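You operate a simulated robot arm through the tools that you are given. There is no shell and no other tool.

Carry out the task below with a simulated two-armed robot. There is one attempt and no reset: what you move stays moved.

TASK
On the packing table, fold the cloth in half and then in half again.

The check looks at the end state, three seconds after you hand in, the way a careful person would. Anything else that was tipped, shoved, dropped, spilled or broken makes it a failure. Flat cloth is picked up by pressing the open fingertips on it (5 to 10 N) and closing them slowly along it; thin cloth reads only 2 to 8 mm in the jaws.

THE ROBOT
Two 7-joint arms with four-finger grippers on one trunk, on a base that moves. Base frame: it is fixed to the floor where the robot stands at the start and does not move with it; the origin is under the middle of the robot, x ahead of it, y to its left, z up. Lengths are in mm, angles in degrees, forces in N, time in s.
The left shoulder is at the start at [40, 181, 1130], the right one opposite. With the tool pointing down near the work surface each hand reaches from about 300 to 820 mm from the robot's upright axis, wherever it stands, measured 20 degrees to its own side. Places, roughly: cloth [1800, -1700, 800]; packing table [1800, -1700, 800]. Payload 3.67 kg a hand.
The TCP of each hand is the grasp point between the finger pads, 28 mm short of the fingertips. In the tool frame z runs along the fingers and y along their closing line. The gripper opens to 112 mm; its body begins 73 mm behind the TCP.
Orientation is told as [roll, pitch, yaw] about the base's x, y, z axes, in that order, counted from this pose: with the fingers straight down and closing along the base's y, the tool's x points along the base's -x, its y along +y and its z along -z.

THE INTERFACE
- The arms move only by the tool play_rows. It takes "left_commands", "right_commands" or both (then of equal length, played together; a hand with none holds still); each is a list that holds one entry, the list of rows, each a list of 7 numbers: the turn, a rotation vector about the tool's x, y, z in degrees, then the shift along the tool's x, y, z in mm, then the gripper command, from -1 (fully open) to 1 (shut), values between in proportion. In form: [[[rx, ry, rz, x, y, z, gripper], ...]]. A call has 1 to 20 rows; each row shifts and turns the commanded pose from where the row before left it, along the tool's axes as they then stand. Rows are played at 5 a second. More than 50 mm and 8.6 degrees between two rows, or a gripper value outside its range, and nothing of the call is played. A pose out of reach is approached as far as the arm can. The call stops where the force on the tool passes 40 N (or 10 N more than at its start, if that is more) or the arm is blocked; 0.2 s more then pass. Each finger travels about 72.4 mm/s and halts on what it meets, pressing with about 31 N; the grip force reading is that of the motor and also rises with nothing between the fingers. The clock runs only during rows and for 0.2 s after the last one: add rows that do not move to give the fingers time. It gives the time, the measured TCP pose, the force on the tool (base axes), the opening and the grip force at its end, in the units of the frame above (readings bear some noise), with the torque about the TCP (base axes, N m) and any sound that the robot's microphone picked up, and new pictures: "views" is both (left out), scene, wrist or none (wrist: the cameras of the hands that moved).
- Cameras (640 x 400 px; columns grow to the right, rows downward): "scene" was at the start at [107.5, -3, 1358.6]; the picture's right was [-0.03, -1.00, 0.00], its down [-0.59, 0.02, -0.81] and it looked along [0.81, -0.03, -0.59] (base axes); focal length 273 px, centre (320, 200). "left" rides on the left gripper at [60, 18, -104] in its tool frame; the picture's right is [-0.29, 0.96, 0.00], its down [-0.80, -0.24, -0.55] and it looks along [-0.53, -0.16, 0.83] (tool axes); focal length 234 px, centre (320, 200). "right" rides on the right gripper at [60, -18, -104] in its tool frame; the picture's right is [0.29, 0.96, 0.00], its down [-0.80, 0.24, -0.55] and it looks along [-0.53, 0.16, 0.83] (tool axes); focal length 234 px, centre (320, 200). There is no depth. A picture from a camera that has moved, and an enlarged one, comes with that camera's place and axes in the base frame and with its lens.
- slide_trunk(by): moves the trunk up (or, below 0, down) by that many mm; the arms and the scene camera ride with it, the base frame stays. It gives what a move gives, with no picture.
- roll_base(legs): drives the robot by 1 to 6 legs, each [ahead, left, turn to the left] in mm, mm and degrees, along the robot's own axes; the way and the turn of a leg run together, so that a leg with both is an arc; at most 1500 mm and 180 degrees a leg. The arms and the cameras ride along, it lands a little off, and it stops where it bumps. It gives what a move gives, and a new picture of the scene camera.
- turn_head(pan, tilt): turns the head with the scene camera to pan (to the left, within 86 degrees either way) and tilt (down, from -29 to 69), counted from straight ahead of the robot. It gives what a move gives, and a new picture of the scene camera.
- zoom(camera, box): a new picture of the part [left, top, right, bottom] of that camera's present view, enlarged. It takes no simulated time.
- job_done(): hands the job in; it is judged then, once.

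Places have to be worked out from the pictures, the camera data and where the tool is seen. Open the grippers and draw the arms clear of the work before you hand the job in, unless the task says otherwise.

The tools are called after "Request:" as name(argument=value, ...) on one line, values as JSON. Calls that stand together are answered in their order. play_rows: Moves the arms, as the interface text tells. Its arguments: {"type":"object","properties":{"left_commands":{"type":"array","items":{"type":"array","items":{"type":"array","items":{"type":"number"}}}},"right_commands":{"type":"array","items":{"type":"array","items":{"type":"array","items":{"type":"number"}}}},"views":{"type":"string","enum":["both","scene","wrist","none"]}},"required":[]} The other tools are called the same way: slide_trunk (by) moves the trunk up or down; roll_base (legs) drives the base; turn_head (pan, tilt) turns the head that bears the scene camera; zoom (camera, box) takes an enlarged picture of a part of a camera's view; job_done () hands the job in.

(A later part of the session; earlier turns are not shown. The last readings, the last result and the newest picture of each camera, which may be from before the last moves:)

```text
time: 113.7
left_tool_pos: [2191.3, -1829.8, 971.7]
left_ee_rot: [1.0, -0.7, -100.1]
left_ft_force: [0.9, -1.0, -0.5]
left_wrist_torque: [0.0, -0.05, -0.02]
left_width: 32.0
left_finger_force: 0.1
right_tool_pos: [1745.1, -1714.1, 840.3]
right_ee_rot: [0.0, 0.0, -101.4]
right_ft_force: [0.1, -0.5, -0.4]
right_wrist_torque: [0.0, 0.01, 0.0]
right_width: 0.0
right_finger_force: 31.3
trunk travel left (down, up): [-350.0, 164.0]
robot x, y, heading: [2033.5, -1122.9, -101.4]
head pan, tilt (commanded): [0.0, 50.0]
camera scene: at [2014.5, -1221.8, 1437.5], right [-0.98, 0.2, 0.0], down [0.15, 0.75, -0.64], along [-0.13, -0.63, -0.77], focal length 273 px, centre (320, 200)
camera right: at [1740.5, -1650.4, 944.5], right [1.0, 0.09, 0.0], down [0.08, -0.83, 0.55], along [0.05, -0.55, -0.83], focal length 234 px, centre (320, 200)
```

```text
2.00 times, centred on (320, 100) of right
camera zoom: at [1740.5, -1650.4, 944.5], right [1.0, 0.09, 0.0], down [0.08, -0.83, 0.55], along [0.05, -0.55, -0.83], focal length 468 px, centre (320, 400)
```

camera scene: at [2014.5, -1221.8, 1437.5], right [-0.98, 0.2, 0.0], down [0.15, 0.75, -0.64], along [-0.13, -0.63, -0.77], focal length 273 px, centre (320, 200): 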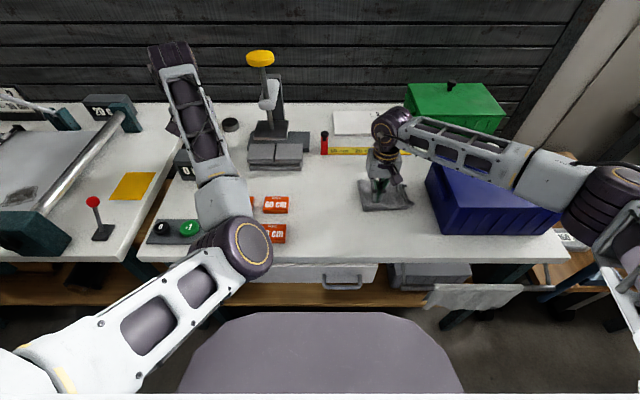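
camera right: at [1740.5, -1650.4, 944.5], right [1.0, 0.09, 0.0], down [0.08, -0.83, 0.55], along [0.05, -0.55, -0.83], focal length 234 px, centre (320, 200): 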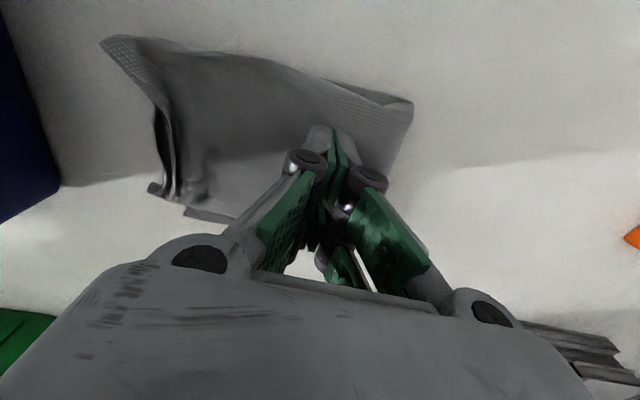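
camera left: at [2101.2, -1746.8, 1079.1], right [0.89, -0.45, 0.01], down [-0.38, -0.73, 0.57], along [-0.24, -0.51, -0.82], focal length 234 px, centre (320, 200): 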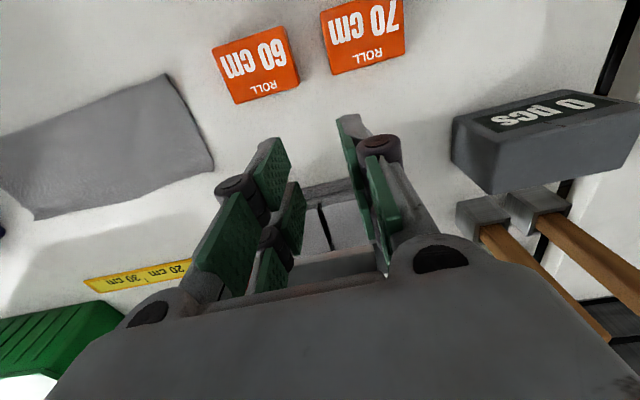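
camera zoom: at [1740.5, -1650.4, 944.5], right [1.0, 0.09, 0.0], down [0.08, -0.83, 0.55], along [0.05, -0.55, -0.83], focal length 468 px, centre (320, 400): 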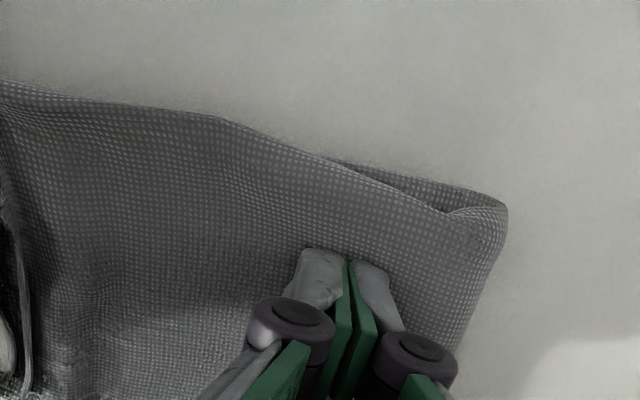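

The near corner has flopped over to the right by itself, and the rest of the strip still stands. I sweep the closed fingers to the right about 14 mm above the table to lay it down.

Request:
play_rows(right_commands=[[[0, 0, 0, 0, -6, -3, 1], [0, 0, 0, 0, -8, 0, 1], [0, 0, 0, 0, -8, 0, 1], [0, 0, 0, 0, -8, 0, 1], [0, 0, 0, 0, -8, 0, 1], [0, 0, 0, 0, -8, 0, 1], [0, 0, 0, 0, -8, 0, 1], [0, 0, 0, 0, -8, 0, 1], [0, 0, 0, 0, 0, 0, 1]]])

Request:
zoom(camera="scene", box=[300, 130, 460, 230])

Request:
zoom(camera="right", box=[160, 0, 480, 200])

```text
time: 115.7
left_tool_pos: [2190.6, -1828.7, 971.5]
left_ee_rot: [1.1, -0.6, -100.0]
left_ft_force: [0.1, -0.3, -0.2]
left_wrist_torque: [-0.02, -0.02, -0.01]
left_width: 32.2
left_finger_force: 0.1
right_tool_pos: [1684.7, -1701.0, 844.1]
right_ee_rot: [0.0, 0.0, -101.5]
right_ft_force: [0.2, 0.7, 0.0]
right_wrist_torque: [-0.02, 0.02, 0.01]
right_width: 0.0
right_finger_force: 30.7
trunk travel left (down, up): [-350.0, 164.0]
robot x, y, heading: [2032.1, -1127.8, -101.6]
head pan, tilt (commanded): [0.0, 50.0]
camera scene: at [2014.5, -1221.9, 1437.5], right [-0.98, 0.2, 0.0], down [0.15, 0.75, -0.64], along [-0.13, -0.63, -0.77], focal length 273 px, centre (320, 200)
camera right: at [1680.3, -1637.7, 947.6], right [1.0, 0.09, 0.0], down [0.08, -0.83, 0.55], along [0.05, -0.55, -0.83], focal length 234 px, centre (320, 200)
```

scene: 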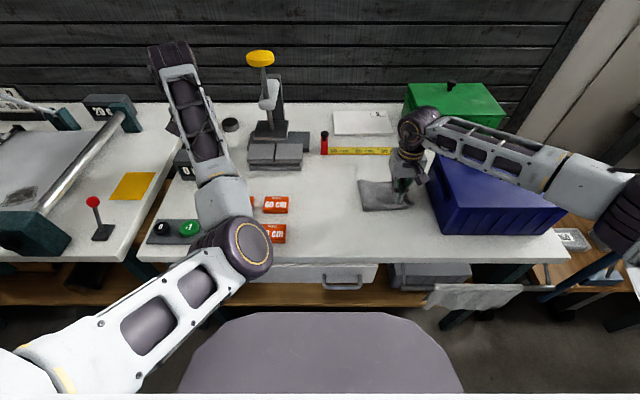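
right: 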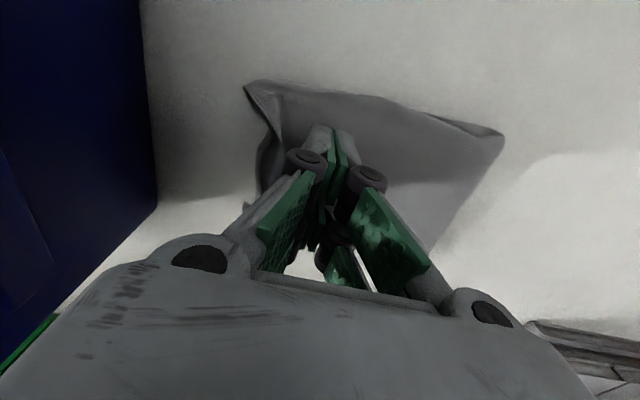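

```text
4.00 times, centred on (380, 180) of scene
camera zoom: at [2014.5, -1221.9, 1437.5], right [-0.98, 0.2, 0.0], down [0.15, 0.75, -0.64], along [-0.13, -0.63, -0.77], focal length 1094 px, centre (80, 280)
```

zoom: 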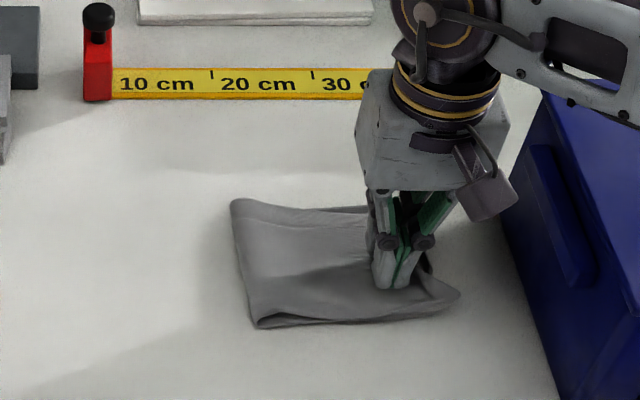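

```text
2.00 times, centred on (320, 100) of right
camera zoom: at [1680.3, -1637.7, 947.6], right [1.0, 0.09, 0.0], down [0.08, -0.83, 0.55], along [0.05, -0.55, -0.83], focal length 468 px, centre (320, 400)
```

zoom: 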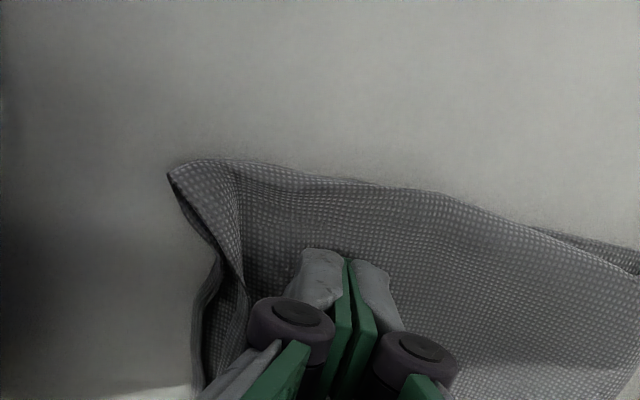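

I raise the hand well above and to the left to get a clear view of the result.

Request:
play_rows(right_commands=[[[0, 0, 0, 0, 0, -25, 1], [0, 0, 0, 0, 0, -35, 1], [0, 0, 0, 20, 20, -40, 1], [0, 0, 0, 30, 20, -20, 1], [0, 0, 0, 30, 0, 0, 1], [0, 0, 0, 30, 0, 0, 1], [0, 0, 0, 0, 0, 0, 1]]])

Request:
zoom(camera="scene", box=[330, 150, 458, 230])

Request:
zoom(camera="right", box=[160, 60, 480, 260])

Request:
zoom(camera="left", box=[0, 0, 640, 400])

```text
time: 117.3
left_tool_pos: [2192.2, -1829.7, 972.0]
left_ee_rot: [1.1, -0.7, -100.0]
left_ft_force: [-0.5, -0.7, -0.7]
left_wrist_torque: [0.02, -0.03, 0.03]
left_width: 32.1
left_finger_force: 0.0
right_tool_pos: [1746.6, -1599.5, 963.9]
right_ee_rot: [-0.2, 0.1, -101.6]
right_ft_force: [0.0, 0.0, 0.7]
right_wrist_torque: [-0.02, 0.0, -0.01]
right_width: 0.2
right_finger_force: 30.9
trunk travel left (down, up): [-350.0, 164.0]
robot x, y, heading: [2032.7, -1123.8, -101.4]
head pan, tilt (commanded): [0.0, 50.0]
camera scene: at [2014.4, -1222.5, 1437.4], right [-0.98, 0.2, 0.0], down [0.15, 0.75, -0.64], along [-0.13, -0.63, -0.77], focal length 273 px, centre (320, 200)
camera right: at [1741.7, -1537.5, 1068.0], right [1.0, 0.09, 0.0], down [0.08, -0.83, 0.55], along [0.05, -0.55, -0.83], focal length 234 px, centre (320, 200)
```

scene: 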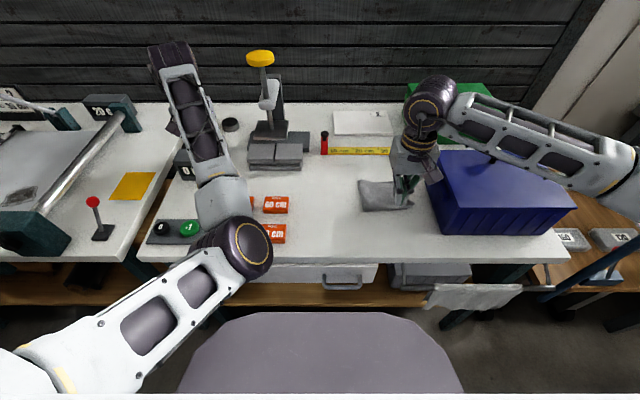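
right: 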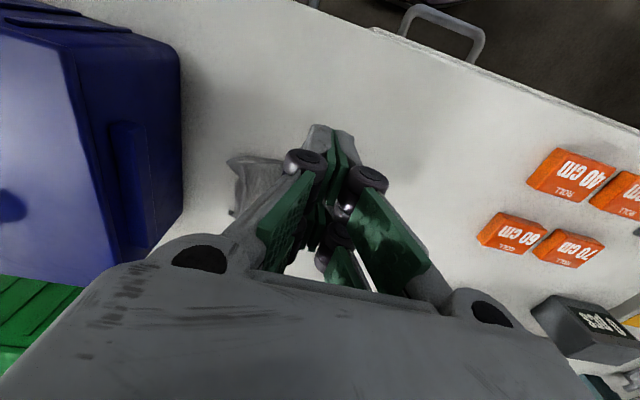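

```text
5.00 times, centred on (394, 190) of scene
camera zoom: at [2014.4, -1222.5, 1437.4], right [-0.98, 0.2, 0.0], down [0.15, 0.75, -0.64], along [-0.13, -0.63, -0.77], focal length 1367 px, centre (-50, 250)
```

zoom: 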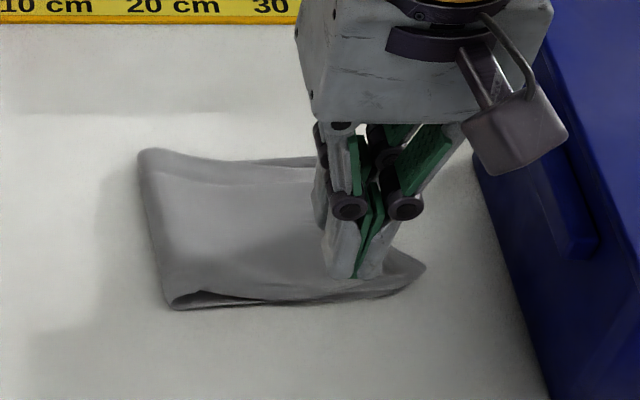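

```text
2.00 times, centred on (320, 160) of right
camera zoom: at [1741.7, -1537.5, 1068.0], right [1.0, 0.09, 0.0], down [0.08, -0.83, 0.55], along [0.05, -0.55, -0.83], focal length 468 px, centre (320, 280)
```

zoom: 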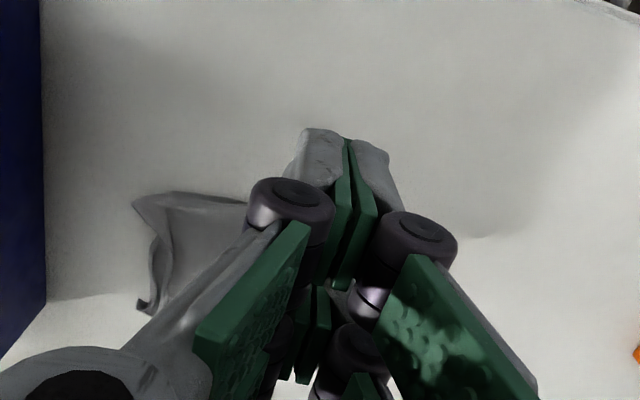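

```text
1.00 times, centred on (320, 200) of left (not enlarged: the box is as wide or as high as the picture)
camera zoom: at [2217.6, -1771.0, 1075.6], right [0.89, -0.45, 0.02], down [-0.38, -0.74, 0.56], along [-0.24, -0.51, -0.83], focal length 234 px, centre (320, 200)
```

zoom: 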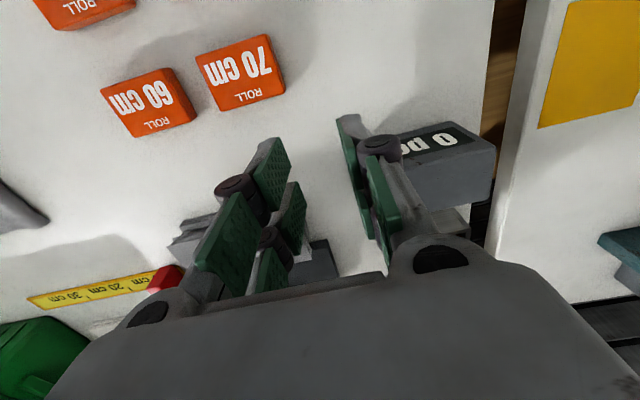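

The hand blocks the view, so I move it further left, clear of the line of sight.

Request:
play_rows(right_commands=[[[0, 0, 0, 0, 40, -20, 1], [0, 0, 0, 0, 45, 0, 1], [0, 0, 0, 0, 45, 0, 1], [0, 0, 0, 0, 45, 0, 1], [0, 0, 0, 0, 45, 0, 1], [0, 0, 0, 0, 0, 0, 1]]])

Request:
zoom(camera="scene", box=[330, 150, 458, 230])

Request:
zoom(camera="right", box=[0, 0, 320, 200])

```text
time: 118.7
left_tool_pos: [2189.9, -1827.6, 972.0]
left_ee_rot: [1.1, -0.6, -100.0]
left_ft_force: [0.5, -0.3, -1.1]
left_wrist_torque: [-0.01, -0.02, -0.02]
left_width: 31.9
left_finger_force: 0.0
right_tool_pos: [1961.5, -1643.8, 982.0]
right_ee_rot: [0.0, 0.0, -101.5]
right_ft_force: [-0.5, 0.1, -0.7]
right_wrist_torque: [0.01, -0.02, -0.02]
right_width: 0.0
right_finger_force: 31.2
trunk travel left (down, up): [-350.0, 164.0]
robot x, y, heading: [2036.8, -1129.5, -101.6]
head pan, tilt (commanded): [0.0, 50.0]
camera scene: at [2013.2, -1221.3, 1437.5], right [-0.98, 0.2, 0.0], down [0.15, 0.75, -0.64], along [-0.13, -0.63, -0.77], focal length 273 px, centre (320, 200)
camera right: at [1956.1, -1581.5, 1086.5], right [1.0, 0.09, 0.0], down [0.08, -0.83, 0.55], along [0.05, -0.55, -0.83], focal length 234 px, centre (320, 200)
```

scene: 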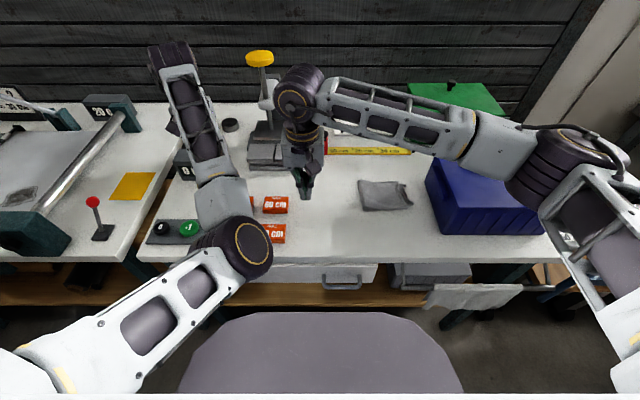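
right: 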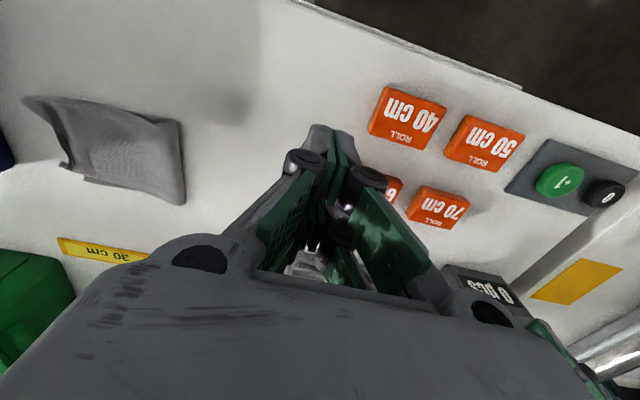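

```text
5.00 times, centred on (394, 190) of scene
camera zoom: at [2013.2, -1221.3, 1437.5], right [-0.98, 0.2, 0.0], down [0.15, 0.75, -0.64], along [-0.13, -0.63, -0.77], focal length 1367 px, centre (-50, 250)
```

zoom: 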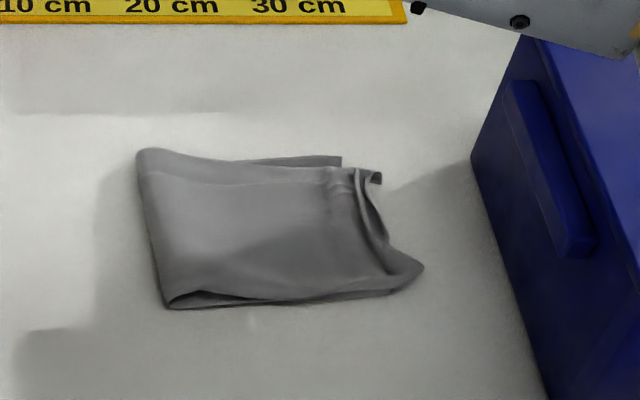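

```text
2.00 times, centred on (160, 100) of right
camera zoom: at [1956.1, -1581.5, 1086.5], right [1.0, 0.09, 0.0], down [0.08, -0.83, 0.55], along [0.05, -0.55, -0.83], focal length 468 px, centre (640, 400)
```

zoom: 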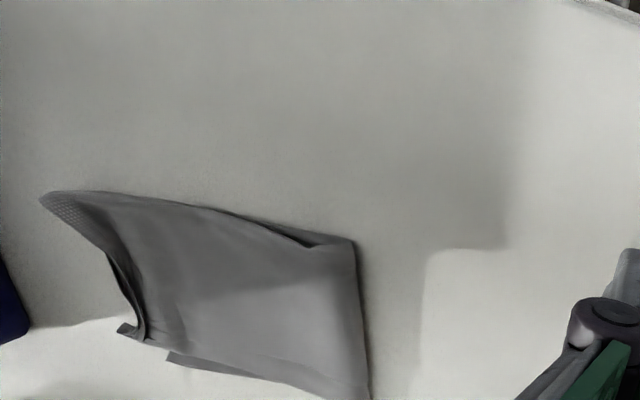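

It is now a quarter-size stack, but the top half overshoots the right edge by about 20 to 30 mm and its edge stands up as a lip. I move the right wrist camera directly over the right side for a close look.

Request:
play_rows(right_commands=[[[0, 0, 0, -21.3, -35.1, 0, 0.5], [0, 0, 0, -21.3, -35.1, 0, 0.5], [0, 0, 0, -21.3, -35.1, 0, 0.5], [0, 0, 0, -21.3, -35.1, 0, 0.5], [0, 0, 0, -21.3, -35.1, 0, 0.5], [0, 0, 0, -21.3, -35.1, 0, 0.5], [0, 0, 0, -21.3, -35.1, 0, 0.5], [0, 0, 0, -21.3, -30, 0, 0.5], [0, 0, 0, 0, 0, 10, 0.5]]])

Request:
zoom(camera="right", box=[160, 0, 480, 200])

Request:
zoom(camera="scene", box=[330, 150, 458, 230])

```text
time: 120.7
left_tool_pos: [2192.0, -1829.7, 971.6]
left_ee_rot: [1.1, -0.7, -100.0]
left_ft_force: [-0.1, -0.1, -0.7]
left_wrist_torque: [0.0, 0.03, 0.01]
left_width: 32.0
left_finger_force: 0.0
right_tool_pos: [1658.3, -1757.3, 973.6]
right_ee_rot: [0.0, 0.0, -101.6]
right_ft_force: [-0.8, 0.4, 0.5]
right_wrist_torque: [0.0, -0.01, 0.01]
right_width: 28.1
right_finger_force: 0.1
trunk travel left (down, up): [-350.0, 164.0]
robot x, y, heading: [2034.4, -1126.9, -101.5]
head pan, tilt (commanded): [0.0, 50.0]
camera scene: at [2014.6, -1221.9, 1437.5], right [-0.98, 0.2, 0.0], down [0.15, 0.75, -0.64], along [-0.13, -0.63, -0.77], focal length 273 px, centre (320, 200)
camera right: at [1652.9, -1695.0, 1077.1], right [1.0, 0.09, 0.0], down [0.08, -0.83, 0.55], along [0.05, -0.55, -0.83], focal length 234 px, centre (320, 200)
```

scene: 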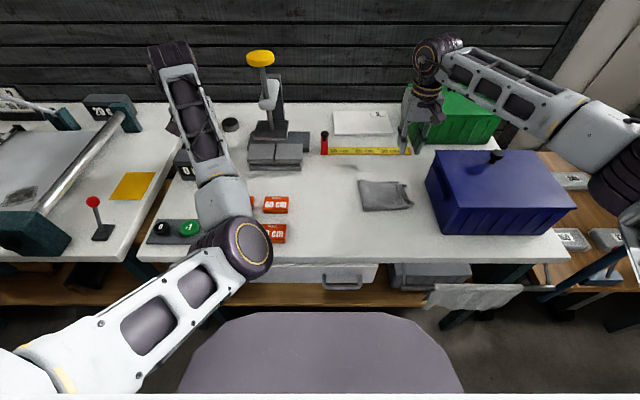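
right: 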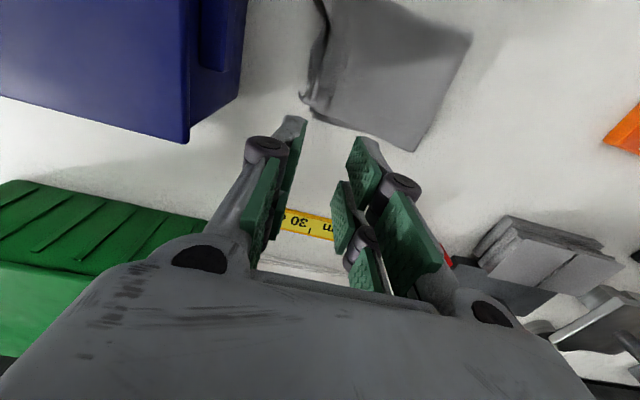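

```text
2.00 times, centred on (320, 100) of right
camera zoom: at [1652.9, -1695.0, 1077.1], right [1.0, 0.09, 0.0], down [0.08, -0.83, 0.55], along [0.05, -0.55, -0.83], focal length 468 px, centre (320, 400)
```

zoom: 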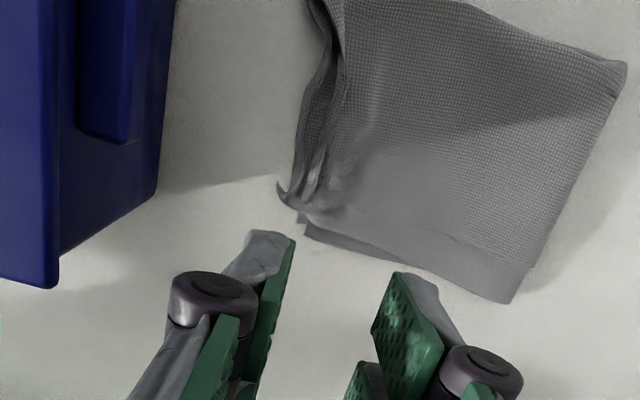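

```text
5.00 times, centred on (394, 190) of scene
camera zoom: at [2014.6, -1221.9, 1437.5], right [-0.98, 0.2, 0.0], down [0.15, 0.75, -0.64], along [-0.13, -0.63, -0.77], focal length 1367 px, centre (-50, 250)
```

zoom: 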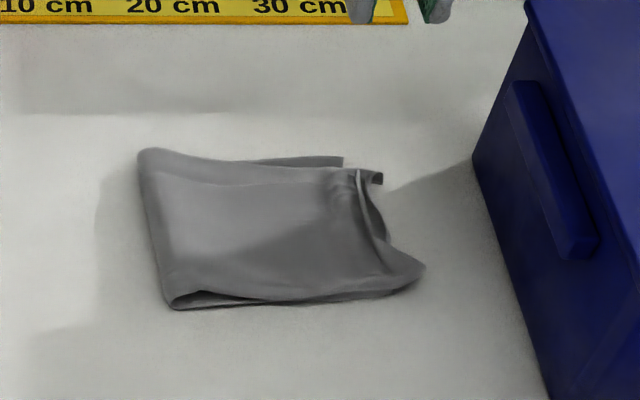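

The top half is skewed about 8 degrees and overshoots on the right, and its edge stands as a lip near L -146. I will regrip that lip and set it back. First I turn the hand 9 degrees along the lip and lower it over it with a 34 mm opening.

Request:
play_rows(right_commands=[[[0, 0, 0, 24, -8, 0, 0.393], [0, 0, 0, 24, -8, 0, 0.393], [0, 0, -4.5, 0, 0, 20, 0.393], [0, 0, -4.5, 0, 0, 20, 0.393], [0, 0, 0, 0, 0, 30, 0.393], [0, 0, 0, 0, 0, 33, 0.393], [0, 0, 0, 0, 0, 0, 0.393]]])

Request:
zoom(camera="right", box=[160, 0, 480, 200])

Request:
zoom(camera="scene", box=[330, 130, 490, 230])

```text
time: 122.3
left_tool_pos: [2192.1, -1828.0, 972.4]
left_ee_rot: [1.0, -0.7, -99.9]
left_ft_force: [1.0, -1.3, -0.3]
left_wrist_torque: [0.01, 0.0, 0.0]
left_width: 32.2
left_finger_force: 0.1
right_tool_pos: [1652.6, -1705.6, 871.2]
right_ee_rot: [0.0, -0.1, -92.6]
right_ft_force: [0.2, 0.7, 0.4]
right_wrist_torque: [-0.03, -0.01, -0.01]
right_width: 33.9
right_finger_force: 0.1
trunk travel left (down, up): [-350.0, 164.0]
robot x, y, heading: [2037.4, -1125.6, -101.4]
head pan, tilt (commanded): [0.0, 50.0]
camera scene: at [2014.6, -1221.2, 1437.6], right [-0.98, 0.2, 0.0], down [0.15, 0.75, -0.64], along [-0.13, -0.63, -0.77], focal length 273 px, centre (320, 200)
camera right: at [1637.1, -1644.7, 975.2], right [0.97, 0.25, 0.0], down [0.21, -0.81, 0.55], along [0.14, -0.54, -0.83], focal length 234 px, centre (320, 200)
```

scene: 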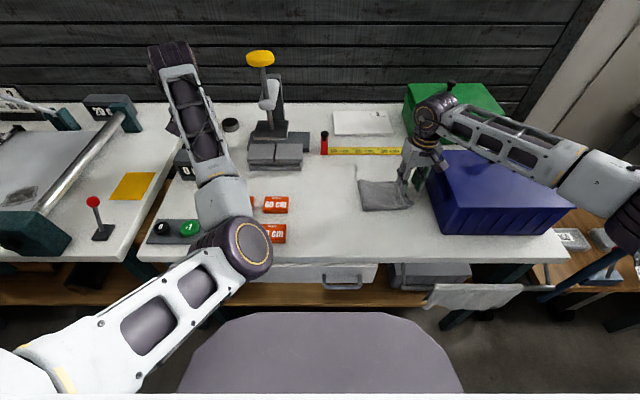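
right: 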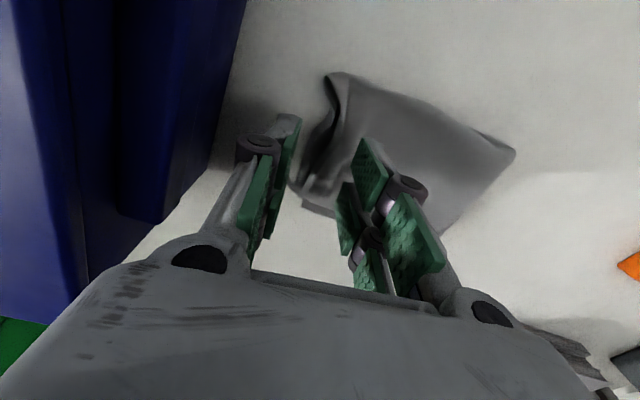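

```text
2.00 times, centred on (320, 100) of right
camera zoom: at [1637.1, -1644.7, 975.2], right [0.97, 0.25, 0.0], down [0.21, -0.81, 0.55], along [0.14, -0.54, -0.83], focal length 468 px, centre (320, 400)
```

zoom: 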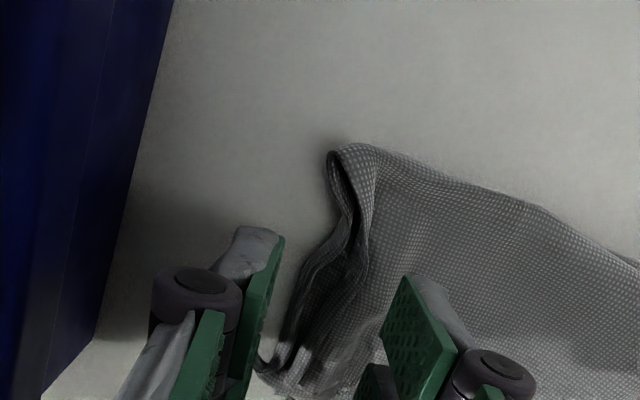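

```text
4.00 times, centred on (410, 180) of scene
camera zoom: at [2014.6, -1221.2, 1437.6], right [-0.98, 0.2, 0.0], down [0.15, 0.75, -0.64], along [-0.13, -0.63, -0.77], focal length 1094 px, centre (-40, 280)
```

zoom: 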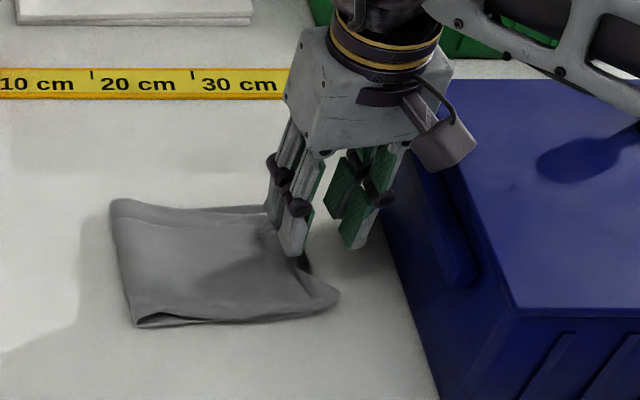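

The lip is between the fingers. I lower 34 mm, staying just above the stack, and close on the lip.

Request:
play_rows(right_commands=[[[0, 0, 0, 0, 0, 14, 0.393], [0, 0, 0, 0, 0, 12, 0.393], [0, 0, 0, 0, 0, 8, 0.393], [0, 0, 0, 0, 0, 0, 0.393]]])

Request:
zoom(camera="right", box=[160, 0, 480, 200])

```text
time: 123.3
left_tool_pos: [2191.6, -1829.2, 971.9]
left_ee_rot: [1.1, -0.7, -100.0]
left_ft_force: [1.0, 0.2, 0.7]
left_wrist_torque: [0.02, -0.01, -0.01]
left_width: 31.9
left_finger_force: 0.1
right_tool_pos: [1651.2, -1706.7, 835.5]
right_ee_rot: [0.0, -0.1, -92.5]
right_ft_force: [-0.5, 0.8, 0.5]
right_wrist_torque: [0.0, 0.0, 0.02]
right_width: 33.7
right_finger_force: 0.1
trunk travel left (down, up): [-350.0, 164.0]
robot x, y, heading: [2034.8, -1125.0, -101.5]
head pan, tilt (commanded): [0.0, 50.0]
camera scene: at [2014.4, -1221.7, 1437.5], right [-0.98, 0.2, 0.0], down [0.15, 0.75, -0.64], along [-0.13, -0.63, -0.77], focal length 273 px, centre (320, 200)
camera right: at [1636.7, -1644.8, 940.2], right [0.97, 0.25, 0.0], down [0.21, -0.81, 0.55], along [0.14, -0.54, -0.83], focal length 234 px, centre (320, 200)
```

scene: 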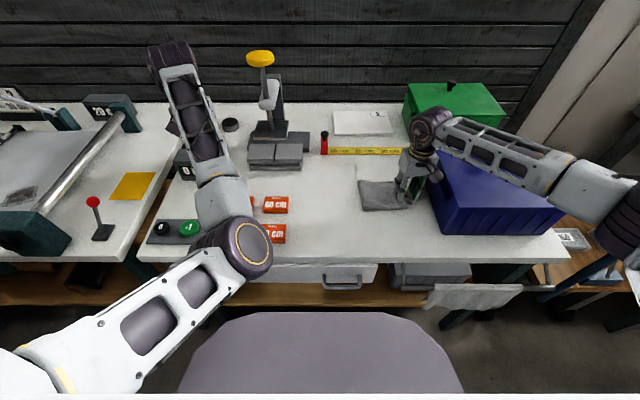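
right: 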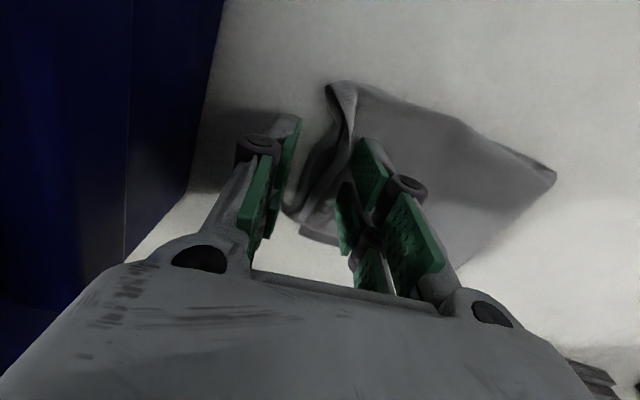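

```text
2.00 times, centred on (320, 100) of right
camera zoom: at [1636.7, -1644.8, 940.2], right [0.97, 0.25, 0.0], down [0.21, -0.81, 0.55], along [0.14, -0.54, -0.83], focal length 468 px, centre (320, 400)
```

zoom: 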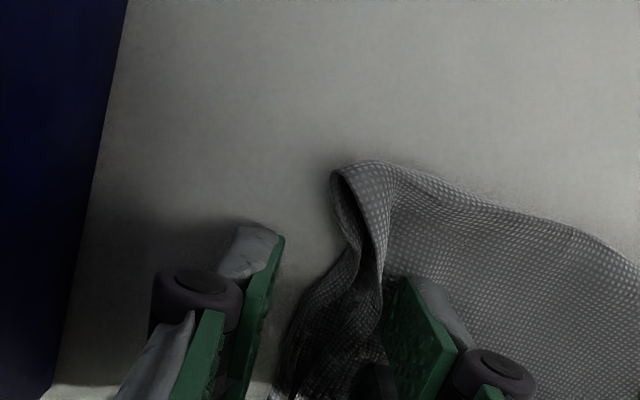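

The lip is centred between the open fingers with no contact force. I close slowly on it.

Request:
play_rows(right_commands=[[[0, 0, 0, 0, 0, 0, 0.48], [0, 0, 0, 0, 0, 0, 0.56], [0, 0, 0, 0, 0, 0, 0.64], [0, 0, 0, 0, 0, 0, 0.72], [0, 0, 0, 0, 0, 0, 0.8], [0, 0, 0, 0, 0, 0, 0.88], [0, 0, 0, 0, 0, 0, 0.95], [0, 0, 0, 0, 0, 0, 1], [0, 0, 0, 0, 0, 0, 1], [0, 0, 0, 0, 0, 0, 1]]], views="wrist")

Request:
zoom(camera="right", box=[160, 0, 480, 200])

Request:
zoom(camera="scene", box=[330, 130, 490, 230])

```text
time: 125.5
left_tool_pos: [2191.2, -1828.9, 972.9]
left_ee_rot: [1.1, -0.7, -100.1]
left_ft_force: [0.4, 0.2, 0.6]
left_wrist_torque: [-0.02, 0.01, 0.0]
left_width: 32.2
left_finger_force: 0.1
right_tool_pos: [1652.8, -1705.5, 835.7]
right_ee_rot: [0.1, 0.0, -92.4]
right_ft_force: [1.0, 0.6, 0.1]
right_wrist_torque: [-0.01, -0.01, -0.01]
right_width: 2.0
right_finger_force: 31.8
trunk travel left (down, up): [-350.0, 164.0]
robot x, y, heading: [2034.9, -1122.7, -101.4]
head pan, tilt (commanded): [0.0, 50.0]
camera right: at [1636.8, -1644.9, 940.3], right [0.97, 0.25, 0.0], down [0.21, -0.81, 0.55], along [0.14, -0.54, -0.83], focal length 234 px, centre (320, 200)
```

right: 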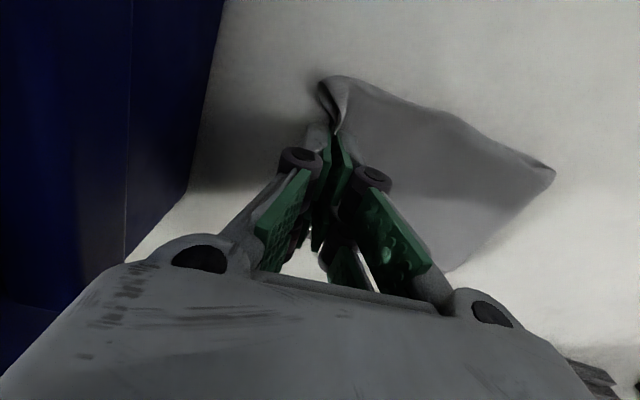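

```text
2.00 times, centred on (320, 100) of right
camera zoom: at [1636.8, -1644.9, 940.3], right [0.97, 0.25, 0.0], down [0.21, -0.81, 0.55], along [0.14, -0.54, -0.83], focal length 468 px, centre (320, 400)
```

zoom: 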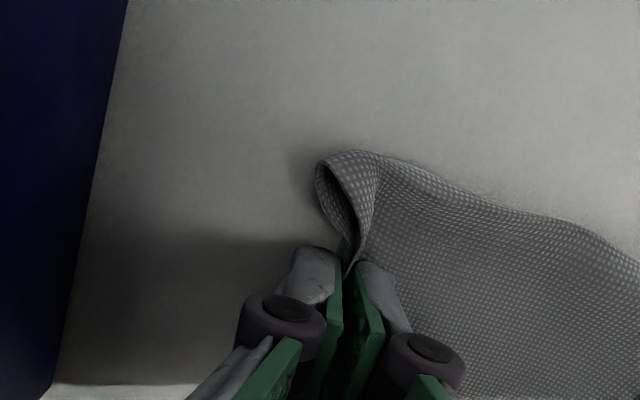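

```text
4.00 times, centred on (410, 180) of scene
camera zoom: at [2014.3, -1221.8, 1437.5], right [-0.98, 0.2, 0.0], down [0.15, 0.75, -0.64], along [-0.13, -0.63, -0.77], focal length 1094 px, centre (-40, 280)
```

zoom: 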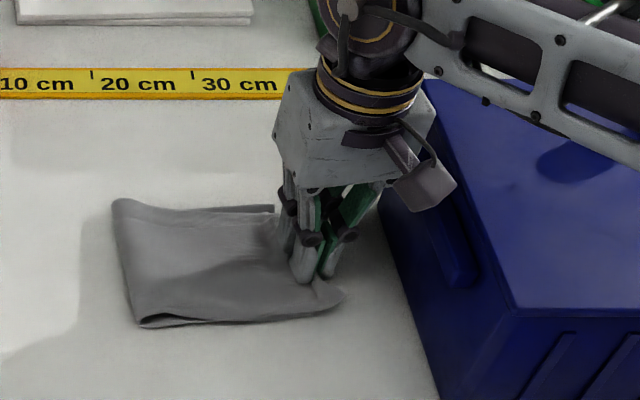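

The jaws read 2.0 mm, so the lip is held. I lift 36 mm to see what is in the grip.

Request:
play_rows(right_commands=[[[0, 0, 0, 0, 2, -9, 1], [0, 0, 0, 0, 2, -9, 1], [0, 0, 0, 0, 2, -9, 1], [0, 0, 0, 0, 2, -9, 1], [0, 0, 0, 0, 0, 0, 1]]])

Request:
zoom(camera="right", box=[160, 0, 480, 200])

Request:
zoom(camera="scene", box=[330, 130, 490, 230])

```text
time: 126.7
left_tool_pos: [2192.2, -1829.4, 972.5]
left_ee_rot: [1.1, -0.7, -100.0]
left_ft_force: [0.0, -0.7, 0.4]
left_wrist_torque: [-0.05, 0.01, -0.02]
left_width: 32.3
left_finger_force: 0.2
right_tool_pos: [1660.0, -1704.8, 871.7]
right_ee_rot: [0.0, 0.0, -92.5]
right_ft_force: [-1.1, 0.1, 0.9]
right_wrist_torque: [0.04, -0.01, 0.02]
right_width: 1.6
right_finger_force: 31.6
trunk travel left (down, up): [-350.0, 164.0]
robot x, y, heading: [2033.9, -1127.4, -101.6]
head pan, tilt (commanded): [0.0, 50.0]
camera scene: at [2014.2, -1221.9, 1437.5], right [-0.98, 0.2, 0.0], down [0.15, 0.75, -0.64], along [-0.13, -0.63, -0.77], focal length 273 px, centre (320, 200)
camera right: at [1645.1, -1645.6, 976.8], right [0.97, 0.25, 0.0], down [0.21, -0.81, 0.55], along [0.14, -0.54, -0.83], focal length 234 px, centre (320, 200)
```

scene: 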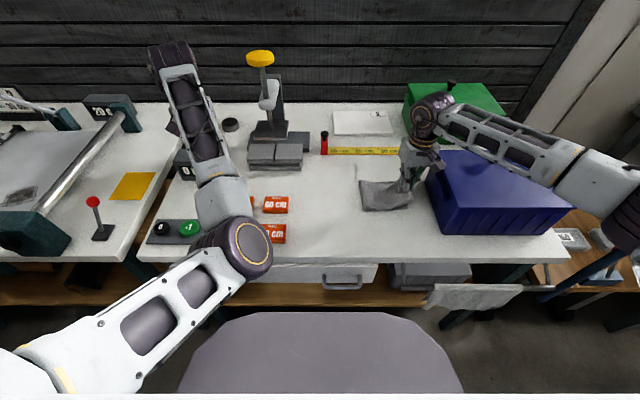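
right: 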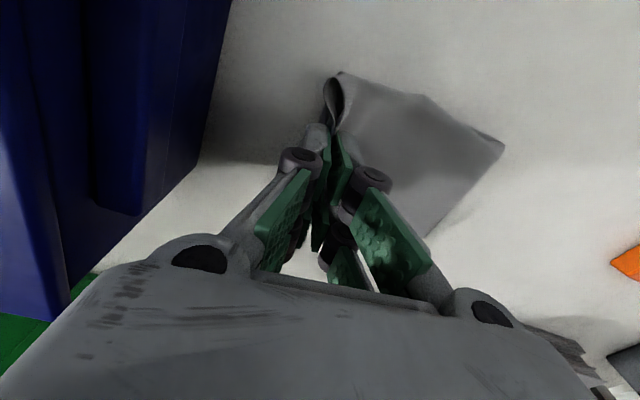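

```text
2.00 times, centred on (320, 100) of right
camera zoom: at [1645.1, -1645.6, 976.8], right [0.97, 0.25, 0.0], down [0.21, -0.81, 0.55], along [0.14, -0.54, -0.83], focal length 468 px, centre (320, 400)
```

zoom: 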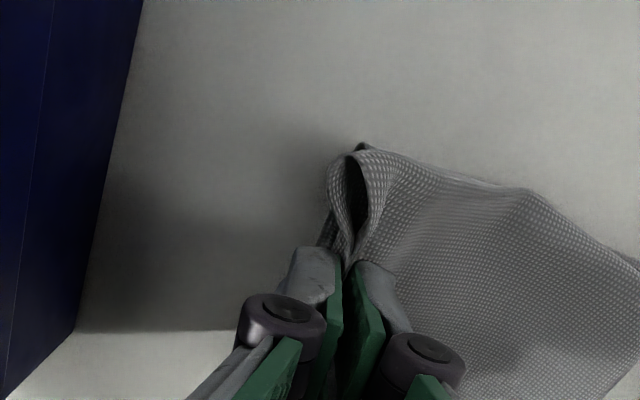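

```text
4.00 times, centred on (410, 180) of scene
camera zoom: at [2014.2, -1221.9, 1437.5], right [-0.98, 0.2, 0.0], down [0.15, 0.75, -0.64], along [-0.13, -0.63, -0.77], focal length 1094 px, centre (-40, 280)
```

zoom: 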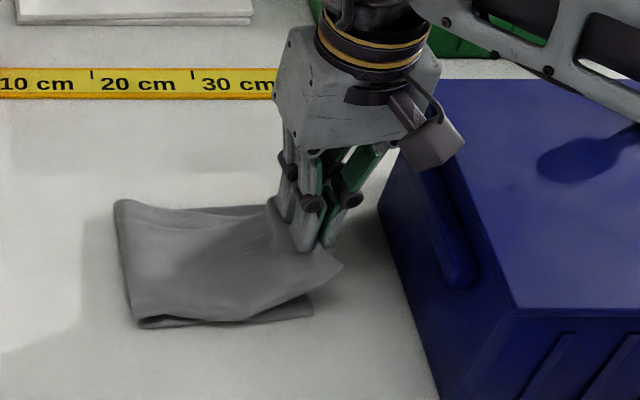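

The grip holds only the top half, and the bottom half stays flat with its right edge near L -136. I straighten the yaw and swing the top half back up to vertical so it can be re-laid squarely.

Request:
play_rows(right_commands=[[[0, 0, 4.5, 0, 0, -8, 1], [0, 0, 4.5, 0, 0, -8, 1], [0, 0, 0, 0, 9, -6, 1], [0, 0, 0, 0, 9, -6, 1], [0, 0, 0, 0, 9, -5, 1], [0, 0, 0, 0, 12, -6, 1], [0, 0, 0, 0, 12, -6, 1], [0, 0, 0, 0, 12, -6, 1], [0, 0, 0, 0, 13, -4, 1], [0, 0, 0, 0, 13, -4, 1], [0, 0, 0, 0, 13, -4, 1], [0, 0, 0, 0, 14, -3, 1], [0, 0, 0, 0, 14, -3, 1], [0, 0, 0, 0, 14, -3, 1], [0, 0, 0, 0, 0, 0, 1]]])

Request:
zoom(camera="right", box=[120, 0, 440, 200])

Request:
zoom(camera="scene", box=[300, 130, 460, 230])

```text
time: 129.9
left_tool_pos: [2191.3, -1829.6, 971.7]
left_ee_rot: [1.1, -0.8, -100.0]
left_ft_force: [0.0, -0.7, -0.2]
left_wrist_torque: [-0.02, -0.05, 0.01]
left_width: 32.0
left_finger_force: 0.0
right_tool_pos: [1800.5, -1736.1, 944.1]
right_ee_rot: [0.1, 0.0, -101.5]
right_ft_force: [-0.3, 0.2, -0.7]
right_wrist_torque: [0.0, 0.03, -0.01]
right_width: 1.5
right_finger_force: 29.6
trunk travel left (down, up): [-350.0, 164.0]
robot x, y, heading: [2038.5, -1120.8, -101.5]
head pan, tilt (commanded): [0.0, 50.0]
camera scene: at [2014.0, -1221.7, 1437.5], right [-0.98, 0.2, 0.0], down [0.15, 0.75, -0.64], along [-0.13, -0.63, -0.77], focal length 273 px, centre (320, 200)
camera right: at [1796.1, -1672.9, 1048.2], right [1.0, 0.09, 0.0], down [0.08, -0.83, 0.55], along [0.05, -0.55, -0.83], focal length 234 px, centre (320, 200)
```

scene: 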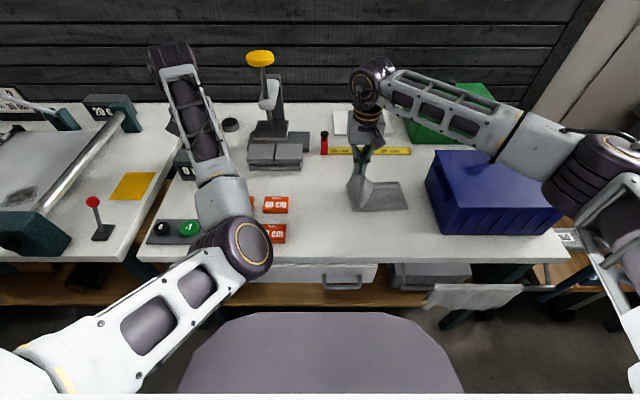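
right: 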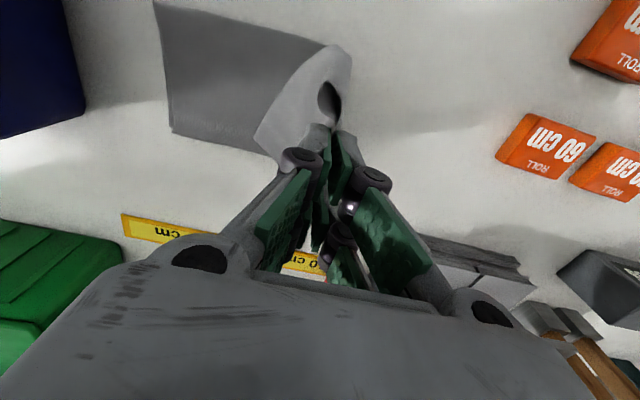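

```text
2.00 times, centred on (280, 100) of right
camera zoom: at [1796.1, -1672.9, 1048.2], right [1.0, 0.09, 0.0], down [0.08, -0.83, 0.55], along [0.05, -0.55, -0.83], focal length 468 px, centre (400, 400)
```

zoom: 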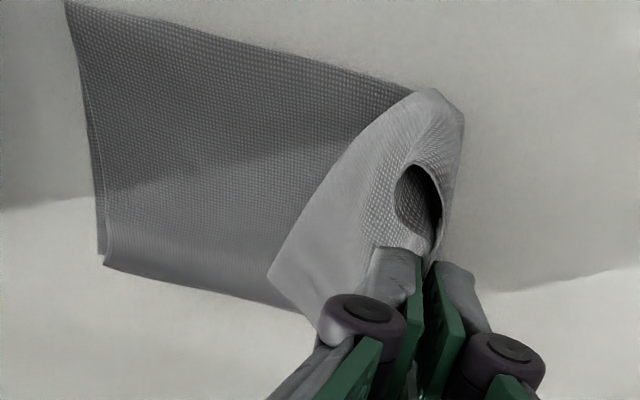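

```text
4.00 times, centred on (380, 180) of scene
camera zoom: at [2014.0, -1221.7, 1437.5], right [-0.98, 0.2, 0.0], down [0.15, 0.75, -0.64], along [-0.13, -0.63, -0.77], focal length 1094 px, centre (80, 280)
```

zoom: 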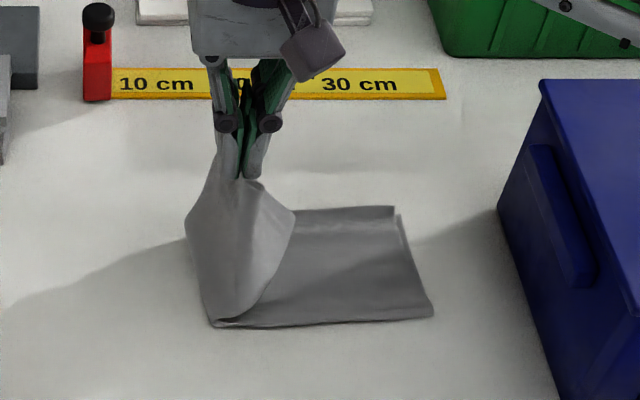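

The bottom half's right edge runs from (F 592, L -144) to (F 703, L -135), slanted about 4.8 degrees, so I match the hand's yaw to it. I lay the top half down again to a tip position near (F 641, L -120).

Request:
play_rows(right_commands=[[[0, 0, -2.4, 0.5, -12, 1.3, 1], [0, 0, -2.4, 1, -12, 1.3, 1], [0, 0, 0, 1, -12, 1.4, 1], [0, 0, 0, 0.9, -10.4, 3.8, 1], [0, 0, 0, 0.9, -10.4, 3.8, 1], [0, 0, 0, 0.9, -10.4, 3.9, 1], [0, 0, 0, 0.7, -8.9, 6.2, 1], [0, 0, 0, 0.7, -8.9, 6.2, 1], [0, 0, 0, 0.7, -8.9, 6.2, 1], [0, 0, 0, 0.6, -6.8, 8, 1], [0, 0, 0, 0.6, -6.8, 8, 1], [0, 0, 0, 0.6, -6.8, 8, 1], [0, 0, 0, 0.4, -4.7, 9.1, 1], [0, 0, 0, 0.4, -4.7, 9.1, 1], [0, 0, 0, 0.2, -2.9, 9.8, 1], [0, 0, 0, 0.2, -2.9, 9.8, 1], [0, 0, 0, 0, -0.9, 5, 1], [0, 0, 0, 0, -0.9, 5, 1], [0, 0, 0, 0, 0, 0, 1]]])

Request:
zoom(camera="right", box=[160, 0, 480, 200])

Request:
zoom(camera="scene", box=[330, 130, 490, 230])

```text
time: 133.9
left_tool_pos: [2192.0, -1828.8, 972.2]
left_ee_rot: [1.1, -0.7, -100.0]
left_ft_force: [0.2, 0.4, 0.1]
left_wrist_torque: [-0.02, 0.03, 0.02]
left_width: 32.0
left_finger_force: 0.1
right_tool_pos: [1672.7, -1707.7, 838.6]
right_ee_rot: [0.0, -0.1, -96.7]
right_ft_force: [0.0, -0.5, 0.9]
right_wrist_torque: [-0.02, 0.04, 0.0]
right_width: 1.7
right_finger_force: 31.8
trunk travel left (down, up): [-350.0, 164.0]
robot x, y, heading: [2034.9, -1128.2, -101.4]
head pan, tilt (commanded): [0.0, 50.0]
camera scene: at [2014.4, -1221.7, 1437.5], right [-0.98, 0.2, 0.0], down [0.15, 0.75, -0.64], along [-0.13, -0.63, -0.77], focal length 273 px, centre (320, 200)
camera right: at [1662.2, -1646.3, 942.8], right [0.98, 0.17, 0.0], down [0.15, -0.82, 0.55], along [0.1, -0.55, -0.83], focal length 234 px, centre (320, 200)
```

scene: 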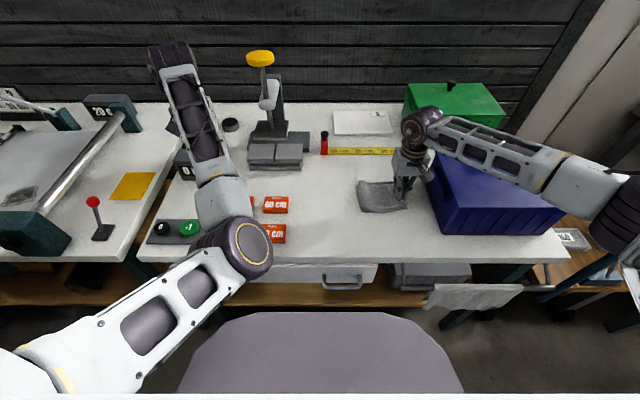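
right: 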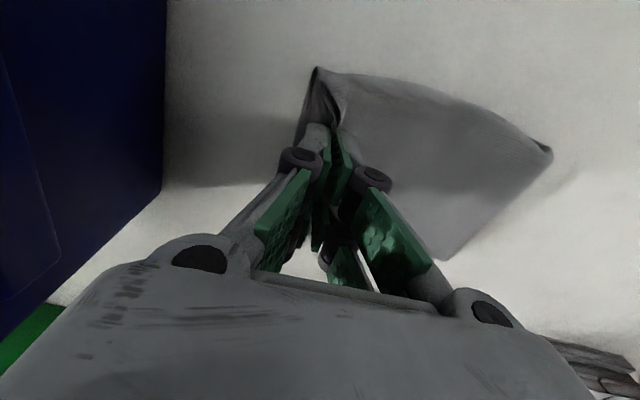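

```text
2.00 times, centred on (320, 100) of right
camera zoom: at [1662.2, -1646.3, 942.8], right [0.98, 0.17, 0.0], down [0.15, -0.82, 0.55], along [0.1, -0.55, -0.83], focal length 468 px, centre (320, 400)
```

zoom: 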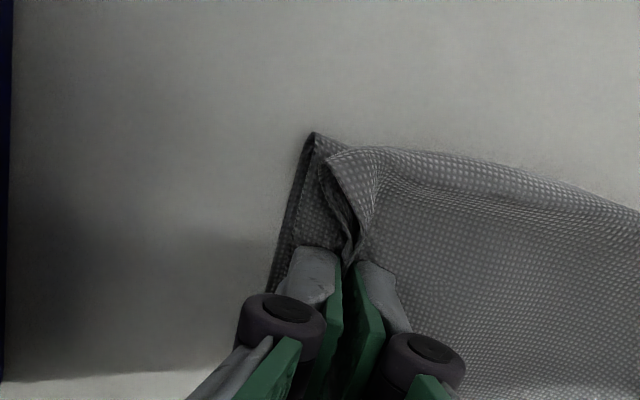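

```text
4.00 times, centred on (410, 180) of scene
camera zoom: at [2014.4, -1221.7, 1437.5], right [-0.98, 0.2, 0.0], down [0.15, 0.75, -0.64], along [-0.13, -0.63, -0.77], focal length 1094 px, centre (-40, 280)
```

zoom: 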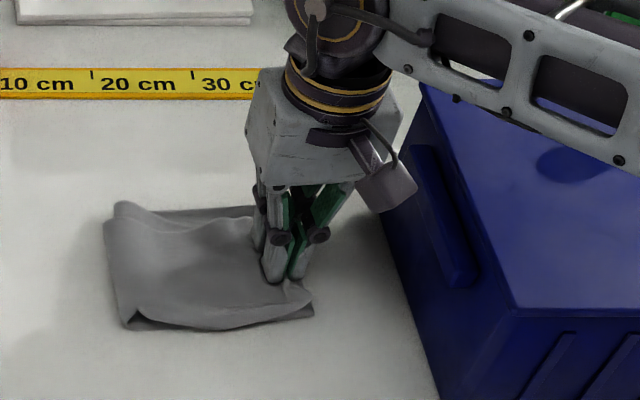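

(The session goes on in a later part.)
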